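You operate a simulated robot arm through the tools that you are given. There is no shell and no other tool. Be economical: measure what you need, move in short steps, check, and stop when the job is done.

You run a simulated robot arm. Do the job below in one go: nothing can be reset, and whatever is moved stays where it is left.

TASK
Stack the guide roller with the orange cap labelled "9" from the top of the grey work table on top of the guide roller with the orange cap that says "8".

The check looks at the end state, three seconds after you hand in, the way a careful person would. Anything else that was tipped, shoved, dropped, spilled or broken makes it a failure. A push-on lid holds only when it is set on centred and level and pressed home; a screw cap is set on level and turned clockwise until tight.

THE ROBOT
A 6-joint arm with a two-finger parallel gripper, fixed in place. Base frame: the origin is at the foot of the arm, x ahead of it, y to its left, z up; the work surface is at about z = 780. Readings come in mm, degrees, newtons and seconds.
With the tool pointing down near the work surface it reaches from about 260 to 680 mm from the base axis. Its first joint turns from -66.0 to 66.0 degrees. Payload 2.9 kg.
The tool frame sits at the grasp point between the pads (the TCP): z along the fingers, y along the line on which they close. The tips reach 30 mm beyond it. The gripper opens to 110 mm. The fingers are 20 mm wide and 10 mm thick; the gripper's body (48 by 112 mm) begins 55 mm behind the TCP.
Orientation is that of the tool frame in the base frame, as a unit quaternion [w, x, y, z]. With the fingers straight down and closing along the base's y, the tool's x points along the base's -x, its y along +y and its z along -z.

THE INTERFACE
- The arm moves only by the tool arm_command. Its argument "deltas" is a list of rows, each a list of 3 entries, a list of its own where there are three numbers: the shift along the base's x, y, z in mm, then the turn, a rotation vector about the base's x, y, z in degrees, then the finger opening in mm, from 0 to 110. In form: [[[x, y, z], [ax, ay, az], fingers], ...]. A call has 1 to 12 rows; each row shifts and turns the commanded pose from where the row before left it. A row lasts 0.2 s, in which the tool goes at most 50 mm and 8.6 degrees; a call with a longer step from one row to the next is refused whole, and so is a gripper value outside its range. Where a pose cannot be reached the arm comes as near as it can. A force on the tool above 40 N (or 10 N above the force at the start of the call, whichever is more), or a blocked arm, ends the call early, and 0.2 s more pass. The fingers move at their own pace (about 108 mm/s each) and stop on an object; they squeeze with about 45 N. The grip force told is the motor's: it shows also when the fingers shut on nothing. Time passes only in rows, and 0.2 s behind the last, so rows that do not move let the fingers close. The reply holds the time, the measured pose of the TCP, the force on the tool along the base axes, the opening and the grip force, in the units named above and with some noise.
- Cameras (640 x 400 px; columns grow to the right, rows downward): "scene" is fixed at [79, 443.1, 1388.9]; the picture's right is [-0.71, -0.70, 0.00], its down [-0.42, 0.43, -0.80] and it looks along [0.56, -0.57, -0.60] (base axes); focal length 348 px, centre (320, 200). "wrist" rides on the gripper at [-36, 0, -57] in the tool frame; the picture's right is [0.00, -1.00, 0.00], its down [0.97, 0.00, -0.24] and it looks along [0.24, 0.00, 0.97] (tool axes); focal length 218 px, centre (320, 200). There is no depth. A picture from a camera that has moved, and an enlarged one, comes with that camera's place and axes in the base frame and with its lens. The place of the scene camera against the robot may be out by one fixed shift of up to 12 mm in any direction.
- camera(camera): a new picture of that camera. The clock stands still meanwhile.
- inspect(camera, box): a new picture of the part [left, top, right, bottom] of that camera's present view, enlarged. The clock stands still meanwhile.
- job_done(): hands the job in; it is judged then, once.

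Go step by step. Nothing tells you positions but the pictures and the camera data: compare them with the known pose of the tool, close in by small moves and look again before you grip or let go. The budget is 90 turns and 46 pictures, counting those below and the enlarged ones. Unless the task says otherwise, let go and move clear before handing in, and close with one line.

The tools are called after "Emit:" as name(argument=value, ...) on one line, values as JSON. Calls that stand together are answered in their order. arm_command: Moves the arm, as the interface text tells. Its arguments: {"type":"object","properties":{"deltas":{"type":"array"}},"required":["deltas"]} The other tools are called the same way: camera (camera) takes a picture; inspect (camera, box) takes an enlarged picture of a part of a camera's view; job_done () hands the job in.

At the start:

```text
clock: 0.0
eef_pos: [387.8, 75.3, 1147.0]
tool_rot: [0.0, 0.0, 1.0, 0.0]
wrist_force: [-0.1, -0.3, 0.0]
gripper_width: 110.1
finger_force: 0.0
```

scene: 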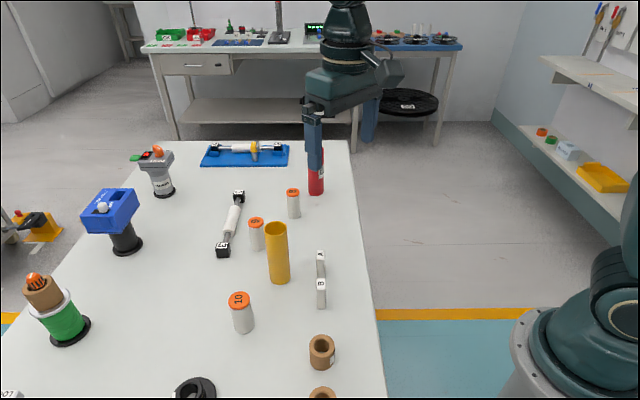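
wrist: 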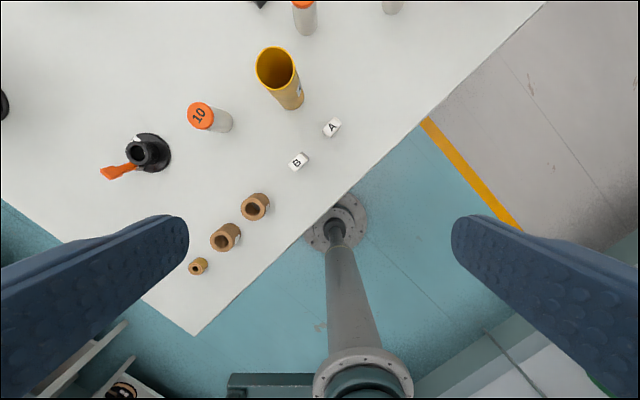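

I see three rollers with orange caps near the middle of the table. I'll enlarge that area to read the labels.

Emit:
inspect(camera="scene", box=[210, 170, 340, 251])

Emit:
inspect(camera="scene", box=[210, 240, 340, 340])

```text
4.92 times, centred on (275, 210) of scene
camera zoom: at [79.0, 443.1, 1388.9], right [-0.71, -0.7, 0.0], down [-0.42, 0.43, -0.8], along [0.56, -0.57, -0.6], focal length 1715 px, centre (542, 148)
```

zoom: 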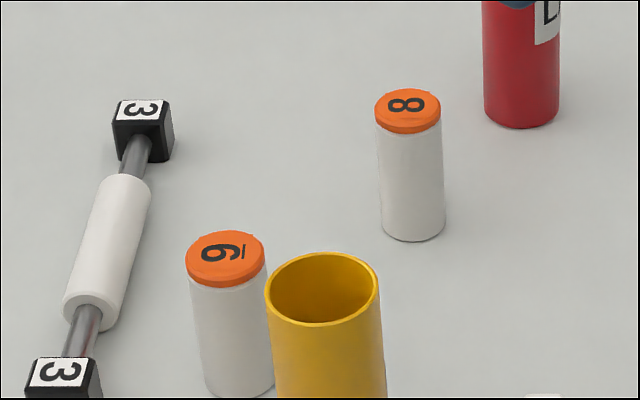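

```text
4.00 times, centred on (275, 290) of scene
camera zoom: at [79.0, 443.1, 1388.9], right [-0.71, -0.7, 0.0], down [-0.42, 0.43, -0.8], along [0.56, -0.57, -0.6], focal length 1393 px, centre (500, -160)
```

zoom: 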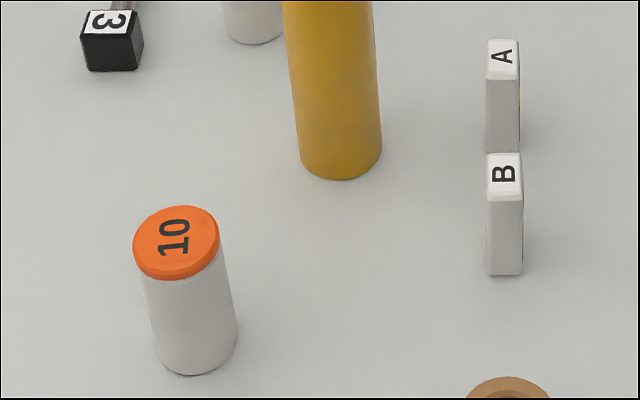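

The rollers read 8, 10 and an underlined 6 or 9, with the bar marking its bottom. I'll zoom in further on that one.

Emit:
inspect(camera="scene", box=[240, 210, 272, 230])

```text
16.00 times, centred on (256, 220) of scene
camera zoom: at [79.0, 443.1, 1388.9], right [-0.71, -0.7, 0.0], down [-0.42, 0.43, -0.8], along [0.56, -0.57, -0.6], focal length 5573 px, centre (1344, -120)
```

zoom: 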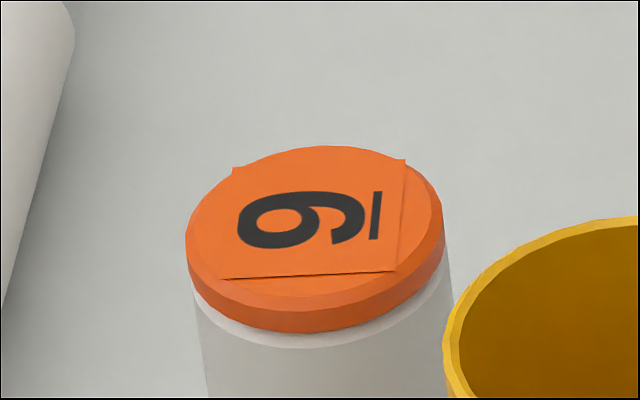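

The bar is at the bottom with the loop on top, so this is the 9. I put roller 9 at about (623, 105) and roller 8 at about (650, -36), both about 76 mm tall and 37 mm wide. The yellow tube near (502, 139) is tall, so I'll pass over it high and stop above roller 9.

Emit:
arm_command(deltas=[[[40, 5, -10], [0, 0, 0], 80], [[40, 5, -10], [0, 0, 0], 80], [[40, 5, -10], [0, 0, 0], 80], [[40, 5, -20], [0, 0, 0], 80], [[40, 5, -30], [0, 0, 0], 80], [[35, 5, -40], [0, 0, 0], 80], [[0, 0, -20], [0, 0, 0], 80]])

Emit:
camera(camera="wrist")

Emit:
camera(camera="scene")

```text
refused: row 5 steps farther than a row can; nothing moved
```

```text
40 pictures are left
camera wrist: at [423.9, 76.1, 1204.4], right [0.0, -1.0, 0.0], down [-0.97, 0.0, 0.24], along [-0.24, 0.0, -0.97], focal length 218 px, centre (320, 200)
```

wrist: 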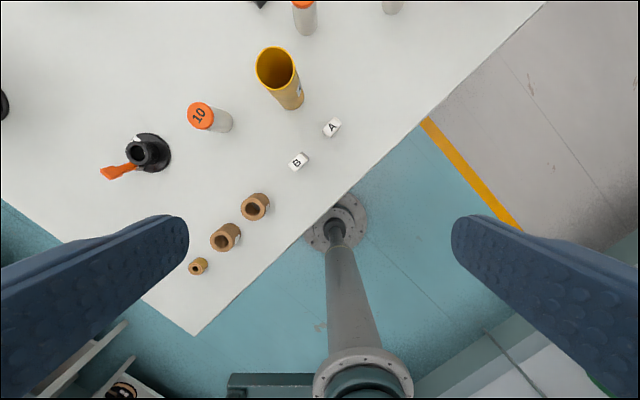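

```text
39 pictures are left
```

scene: 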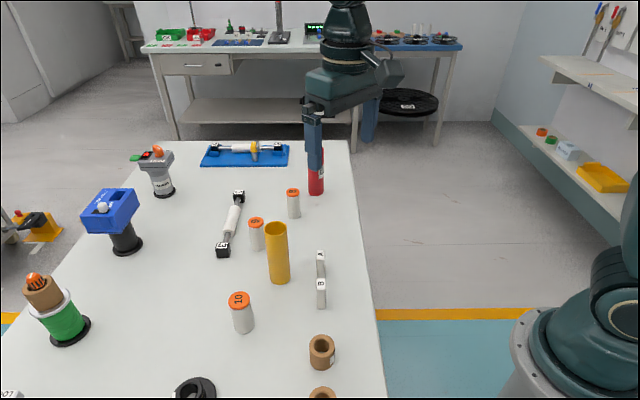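

The call was refused because one step was too long, and nothing moved. I'll repeat it with shorter steps.

Emit:
arm_command(deltas=[[[40, 5, -10], [0, 0, 0], 80], [[40, 5, -10], [0, 0, 0], 80], [[40, 5, -10], [0, 0, 0], 80], [[40, 5, -20], [0, 0, 0], 80], [[40, 5, -25], [0, 0, 0], 80], [[35, 5, -30], [0, 0, 0], 80], [[0, 0, -30], [0, 0, 0], 80], [[0, 0, 0], [0, 0, 0], 80]])

```text
clock: 1.8
eef_pos: [621.4, 105.9, 1011.8]
tool_rot: [0.0, 0.0, 1.0, 0.001]
wrist_force: [-0.1, -0.4, 0.4]
gripper_width: 80.3
finger_force: 0.0
```

The arm reached the pose above roller 9. I'll take both views to check alignment.

Emit:
camera(camera="wrist")

Emit:
camera(camera="scene")

```text
38 pictures are left
camera wrist: at [658.9, 105.8, 1069.5], right [0.0, -1.0, 0.0], down [-0.97, 0.0, 0.24], along [-0.24, 0.0, -0.97], focal length 218 px, centre (320, 200)
```

wrist: 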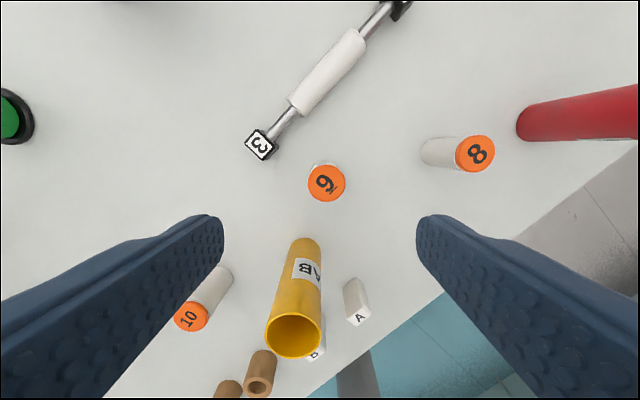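

```text
37 pictures are left
```

scene: 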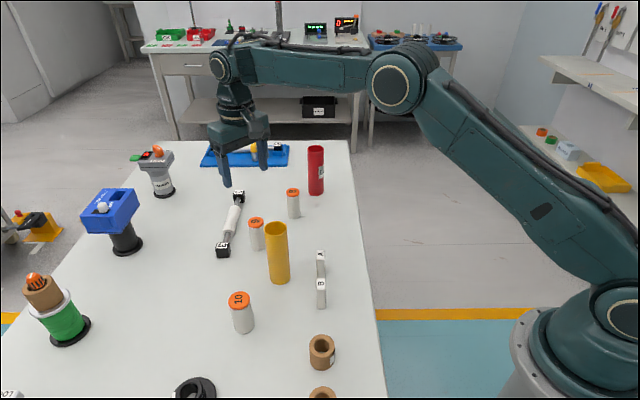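

Roller 9's cap is at about (623.4, 99.3) and roller 8's at about (651.5, -44). The forearm is well clear of the tube. I'll correct x and y, lower partway and look again.

Emit:
arm_command(deltas=[[[2, -6.6, -20], [0, 0, 0], 80], [[0, 0, -40], [0, 0, 0], 80], [[0, 0, -40], [0, 0, 0], 80], [[0, 0, -15], [0, 0, 0], 80], [[0, 0, 0], [0, 0, 0], 80]])

Emit:
camera(camera="wrist")

Emit:
inspect(camera="scene", box=[190, 140, 350, 300])

```text
clock: 3.0
eef_pos: [624.1, 100.0, 898.8]
tool_rot: [0.0, 0.0, 1.0, 0.0]
wrist_force: [0.2, 0.0, 0.4]
gripper_width: 79.9
finger_force: 0.2
```

```text
36 pictures are left
camera wrist: at [660.7, 99.6, 955.0], right [0.0, -1.0, 0.0], down [-0.97, 0.0, 0.24], along [-0.24, 0.0, -0.97], focal length 218 px, centre (320, 200)
```

wrist: 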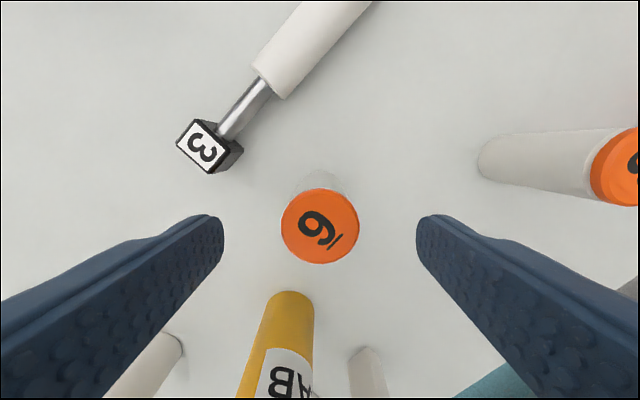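

```text
2.50 times, centred on (270, 220) of scene
camera zoom: at [79.0, 443.1, 1388.9], right [-0.71, -0.7, 0.0], down [-0.42, 0.43, -0.8], along [0.56, -0.57, -0.6], focal length 871 px, centre (445, 150)
```

zoom: 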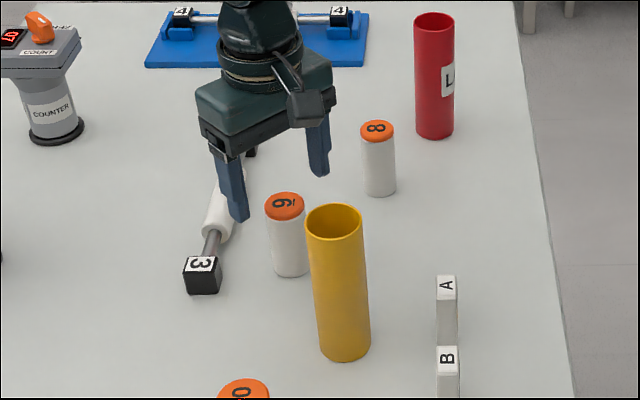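

The gripper is centred on roller 9. I'll lower to z of about 833 and close.

Emit:
arm_command(deltas=[[[0, -0.4, -30], [0, 0, 0], 80], [[0, 0, -36], [0, 0, 0], 80], [[0, 0, 0], [0, 0, 0], 80], [[0, 0, 0], [0, 0, 60], [0, 0, 0]]])

```text
refused: [0, 0, 0] is not a number from 0 to 110
```

I had a typing slip in the last row. I'll resend the descent and look before closing.

Emit:
arm_command(deltas=[[[0, -0.4, -30], [0, 0, 0], 80], [[0, 0, -36], [0, 0, 0], 80], [[0, 0, 0], [0, 0, 0], 80]])

Emit:
camera(camera="wrist")

```text
clock: 3.8
eef_pos: [622.7, 98.9, 831.7]
tool_rot: [0.0, 0.0, 1.0, 0.0]
wrist_force: [0.4, 0.3, -0.1]
gripper_width: 80.2
finger_force: 0.1
```

```text
34 pictures are left
camera wrist: at [660.3, 99.8, 889.7], right [0.0, -1.0, 0.0], down [-0.97, 0.0, 0.24], along [-0.24, 0.0, -0.97], focal length 218 px, centre (320, 200)
```

wrist: 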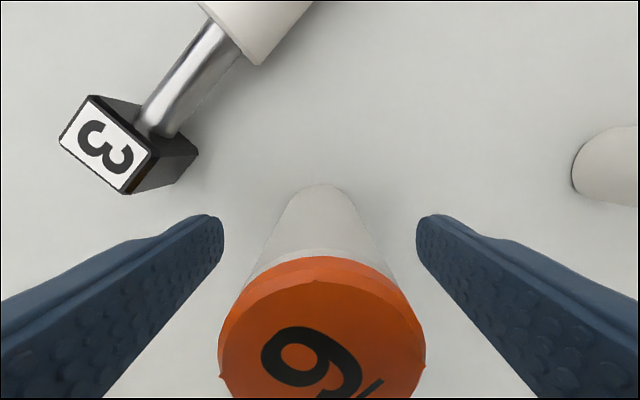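

The roller sits centred between the fingers. I'll close on it.

Emit:
arm_command(deltas=[[[0, 0, 0], [0, 0, 0], 50], [[0, 0, 0], [0, 0, 0], 36], [[0, 0, 0], [0, 0, 0], 20], [[0, 0, 0], [0, 0, 0], 20]])

```text
clock: 4.8
eef_pos: [623.8, 99.4, 832.5]
tool_rot: [0.0, 0.0, 1.0, -0.001]
wrist_force: [1.1, 0.3, 0.3]
gripper_width: 36.5
finger_force: 45.3
```

The grip holds at 36.5 mm wide. I'll lift straight up.

Emit:
arm_command(deltas=[[[0, 0, 15], [0, 0, 0], 20], [[0, 0, 30], [0, 0, 0], 20], [[0, 0, 40], [0, 0, 0], 20], [[0, 0, 40], [0, 0, 0], 20], [[0, 0, 0], [0, 0, 0], 20]])

Emit:
camera(camera="wrist")

Emit:
inspect(camera="scene", box=[190, 100, 350, 260])

```text
clock: 6.0
eef_pos: [626.1, 97.3, 956.2]
tool_rot: [0.0, 0.0, 1.0, -0.001]
wrist_force: [-0.4, 0.2, -0.9]
gripper_width: 36.4
finger_force: 45.4
```

```text
33 pictures are left
camera wrist: at [663.3, 98.6, 1014.1], right [0.0, -1.0, 0.0], down [-0.97, 0.0, 0.24], along [-0.24, 0.0, -0.97], focal length 218 px, centre (320, 200)
```

wrist: 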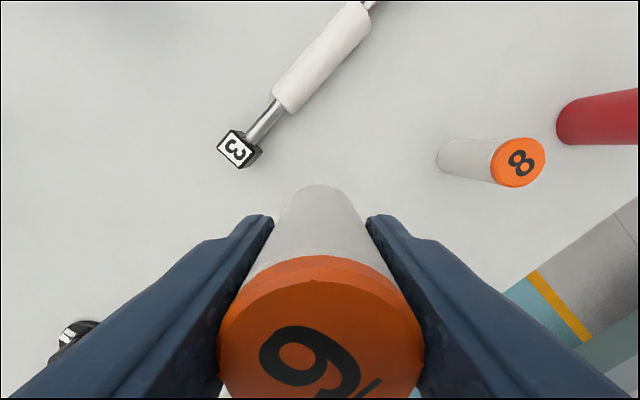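

```text
2.50 times, centred on (270, 180) of scene
camera zoom: at [79.0, 443.1, 1388.9], right [-0.71, -0.7, 0.0], down [-0.42, 0.43, -0.8], along [0.56, -0.57, -0.6], focal length 871 px, centre (445, 250)
```

zoom: 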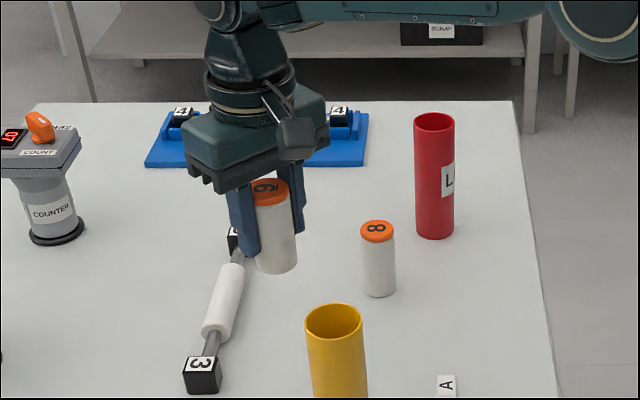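

Roller 9 is held straight. I'll move most of the way toward roller 8, stopping to the side so the wrist camera can measure it more closely.

Emit:
arm_command(deltas=[[[9, -33, 0], [0, 0, 0], 20], [[9, -33, 0], [0, 0, 0], 20], [[8, -33, 0], [0, 0, 0], 20], [[0, 0, 0], [0, 0, 0], 20]])

Emit:
inspect(camera="wrist", box=[280, 100, 480, 225])

```text
clock: 7.0
eef_pos: [650.7, -1.8, 954.8]
tool_rot: [0.0, 0.0, 1.0, 0.0]
wrist_force: [0.4, 0.2, -0.7]
gripper_width: 36.4
finger_force: 44.7
```

```text
3.20 times, centred on (380, 162) of wrist
camera zoom: at [687.7, -1.3, 1012.6], right [0.0, -1.0, 0.0], down [-0.97, 0.0, 0.24], along [-0.24, 0.0, -0.97], focal length 698 px, centre (128, 320)
```

zoom: 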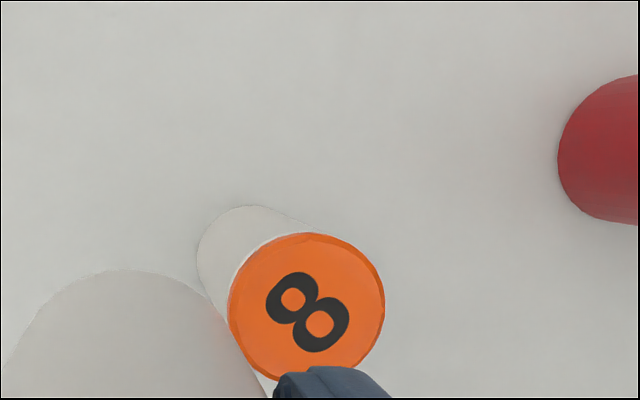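

Measured from the camera, roller 8 is 41.3 mm to the -y side, and the held roller's axis needs +1.4 mm in x. I'll move over, lower partway and check the alignment.

Emit:
arm_command(deltas=[[[1.4, -21, 0], [0, 0, 0], 20], [[0, -20.3, 0], [0, 0, 0], 20], [[0, 0, -20], [0, 0, 0], 20], [[0, 0, -14], [0, 0, 0], 20], [[0, 0, 0], [0, 0, 0], 20]])

Emit:
inspect(camera="wrist", box=[240, 120, 400, 220])

Emit:
inspect(camera="scene", box=[250, 130, 346, 230])

```text
clock: 8.2
eef_pos: [652.6, -42.0, 922.1]
tool_rot: [0.0, -0.001, 1.0, 0.0]
wrist_force: [0.2, -0.3, -0.3]
gripper_width: 36.5
finger_force: 44.7
```

```text
4.00 times, centred on (320, 170) of wrist
camera zoom: at [689.6, -41.9, 979.1], right [0.0, -1.0, 0.0], down [-0.97, 0.0, 0.24], along [-0.24, 0.0, -0.97], focal length 873 px, centre (320, 320)
```

zoom: 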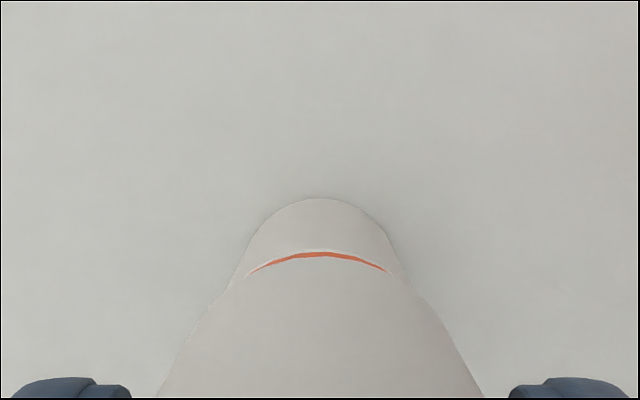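

```text
4.00 times, centred on (298, 180) of scene
camera zoom: at [79.0, 443.1, 1388.9], right [-0.71, -0.7, 0.0], down [-0.42, 0.43, -0.8], along [0.56, -0.57, -0.6], focal length 1393 px, centre (408, 280)
```

zoom: 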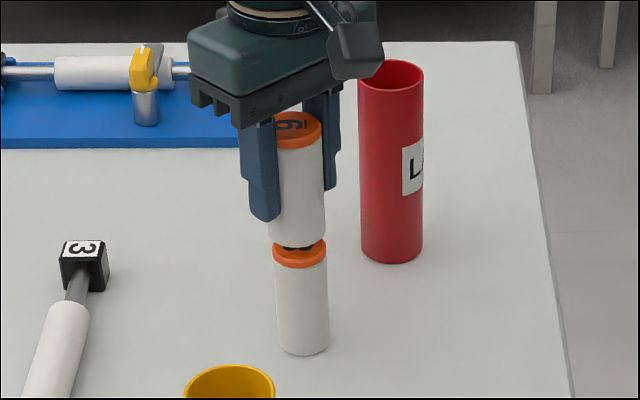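

The two are nearly aligned, with perhaps 1 mm to take off in x. I'll zoom in on the gap to judge it better.

Emit:
inspect(camera="scene", box=[304, 174, 336, 194])

Emit:
inspect(camera="scene", box=[278, 180, 310, 220])

```text
16.00 times, centred on (320, 184) of scene
camera zoom: at [79.0, 443.1, 1388.9], right [-0.71, -0.7, 0.0], down [-0.42, 0.43, -0.8], along [0.56, -0.57, -0.6], focal length 5573 px, centre (320, 456)
```

zoom: 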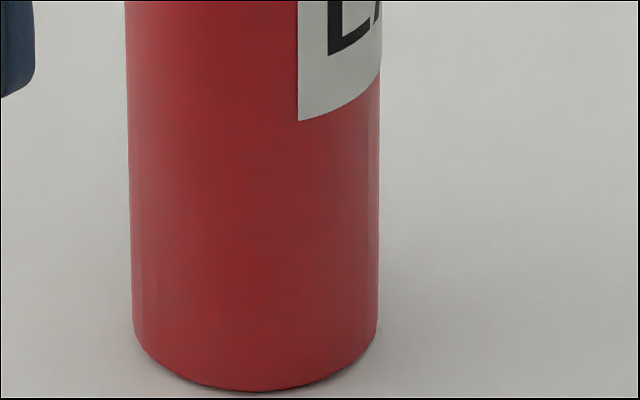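

```text
10.00 times, centred on (294, 200) of scene
camera zoom: at [79.0, 443.1, 1388.9], right [-0.71, -0.7, 0.0], down [-0.42, 0.43, -0.8], along [0.56, -0.57, -0.6], focal length 3483 px, centre (580, 200)
```

zoom: 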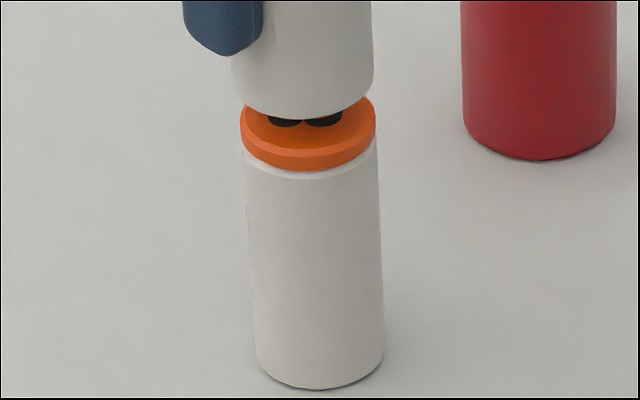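

Both views agree the held roller is about 1 mm too far in +x. I'll correct that and lower to just above contact.

Emit:
arm_command(deltas=[[[-1, 0, 0], [0, 0, 0], 20], [[0, 0, -6], [0, 0, 0], 20], [[0, 0, -4], [0, 0, 0], 20], [[0, 0, 0], [0, 0, 0], 20]])

Emit:
inspect(camera="scene", box=[278, 170, 310, 210])

Emit:
inspect(camera="wrist", box=[280, 160, 360, 210])

```text
clock: 9.2
eef_pos: [651.1, -41.1, 912.2]
tool_rot: [0.001, 0.0, 1.0, 0.0]
wrist_force: [-1.9, 0.6, 8.0]
gripper_width: 36.5
finger_force: 45.3
```

```text
10.00 times, centred on (294, 190) of scene
camera zoom: at [78.8, 443.1, 1388.9], right [-0.71, -0.7, 0.0], down [-0.42, 0.43, -0.8], along [0.56, -0.57, -0.6], focal length 3483 px, centre (580, 300)
```

zoom: 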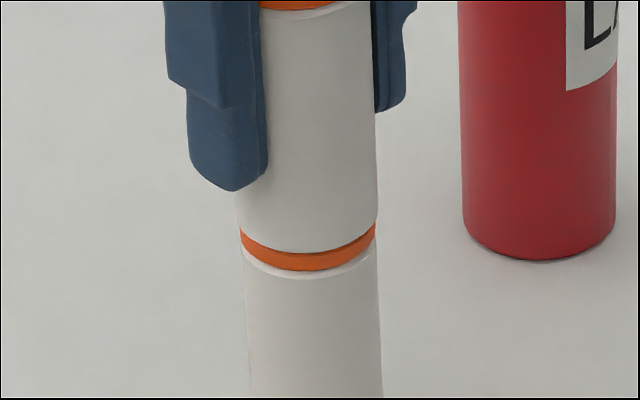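

```text
8.00 times, centred on (320, 185) of wrist
camera zoom: at [687.6, -41.3, 969.8], right [0.0, -1.0, 0.0], down [-0.97, 0.0, 0.24], along [-0.24, 0.0, -0.97], focal length 1746 px, centre (320, 320)
```

zoom: 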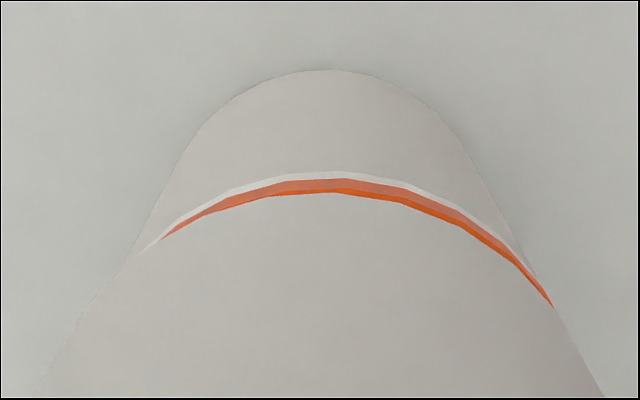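

Roller 9 now rests on roller 8, with about 8 N of contact and an offset well under 1 mm. I'll ease the pressure slightly and open gently.

Emit:
arm_command(deltas=[[[0, 0, 0.4], [0, 0, 0], 20], [[0, 0, 0], [0, 0, 0], 38], [[0, 0, 0], [0, 0, 0], 42], [[0, 0, 0], [0, 0, 0], 56], [[0, 0, 0], [0, 0, 0], 66], [[0, 0, 0], [0, 0, 0], 66]])

Emit:
inspect(camera="scene", box=[250, 120, 346, 220])

Emit:
camera(camera="wrist")

```text
clock: 10.6
eef_pos: [650.4, -42.0, 912.0]
tool_rot: [0.0, 0.0, 1.0, 0.0]
wrist_force: [-1.0, 0.5, 0.2]
gripper_width: 66.0
finger_force: 0.1
```

```text
4.00 times, centred on (298, 170) of scene
camera zoom: at [79.0, 443.1, 1388.9], right [-0.71, -0.7, 0.0], down [-0.42, 0.43, -0.8], along [0.56, -0.57, -0.6], focal length 1393 px, centre (408, 320)
```

zoom: 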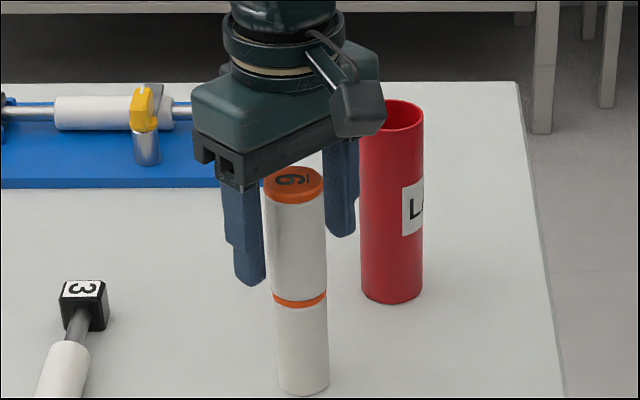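

```text
23 pictures are left
camera wrist: at [687.4, -41.6, 969.2], right [0.0, -1.0, 0.0], down [-0.97, 0.0, 0.24], along [-0.24, 0.0, -0.97], focal length 218 px, centre (320, 200)
```

wrist: 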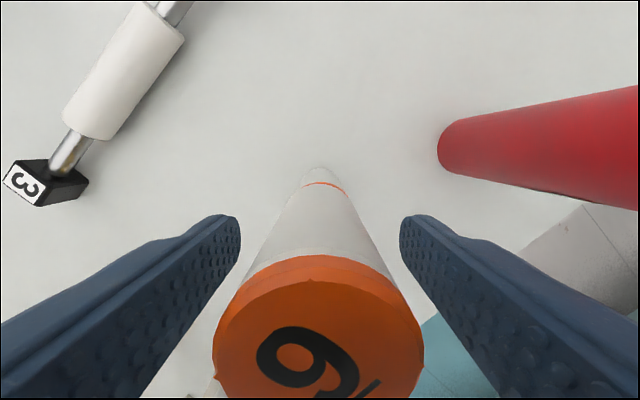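

The stack stands upright on its own and the fingers are clear of it. I'll rise straight up and check.

Emit:
arm_command(deltas=[[[0, 0, 10], [0, 0, 0], 66], [[0, 0, 25], [0, 0, 0], 66], [[0, 0, 35], [0, 0, 0], 66], [[0, 0, 40], [0, 0, 0], 66], [[-20, 0, 30], [0, 0, 0], 66], [[-40, 0, 10], [0, 0, 0], 66], [[-40, 0, 0], [0, 0, 0], 66]])

Emit:
camera(camera="scene")

Emit:
inspect(camera="scene", box=[250, 120, 346, 220])

```text
clock: 12.2
eef_pos: [549.8, -41.8, 1063.1]
tool_rot: [-0.001, 0.0, 1.0, 0.0]
wrist_force: [-0.4, 0.6, -0.4]
gripper_width: 66.0
finger_force: 0.1
```

```text
22 pictures are left
```

scene: 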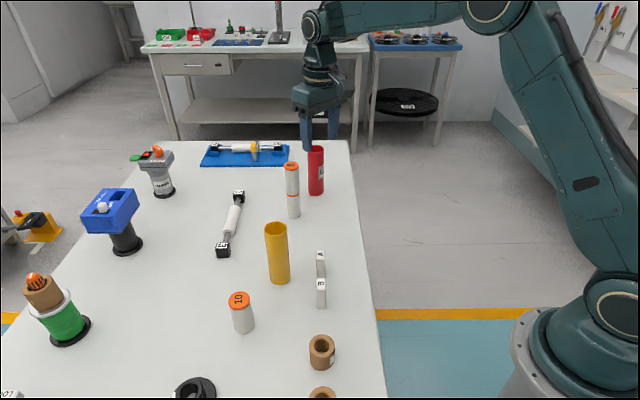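

```text
4.00 times, centred on (298, 170) of scene
camera zoom: at [79.0, 443.1, 1388.9], right [-0.71, -0.7, 0.0], down [-0.42, 0.43, -0.8], along [0.56, -0.57, -0.6], focal length 1393 px, centre (408, 320)
```

zoom: 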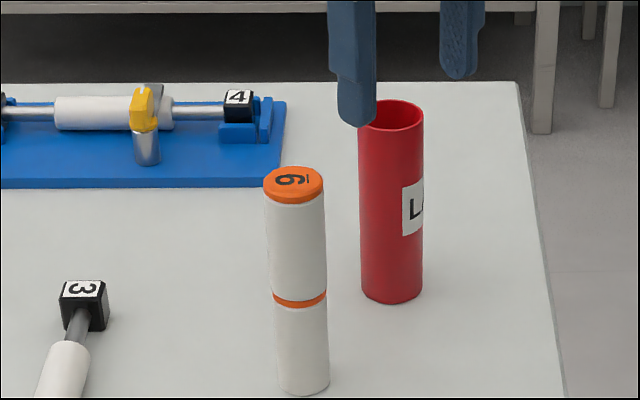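

Roller 9 stands straight on roller 8, nothing else has moved, and the arm is clear. I'm handing in.

Emit:
job_done()

```text
The job is handed in.
```

Roller "9" is stacked on roller "8", standing upright. The gripper is open and clear, and nothing else on the table was disturbed.
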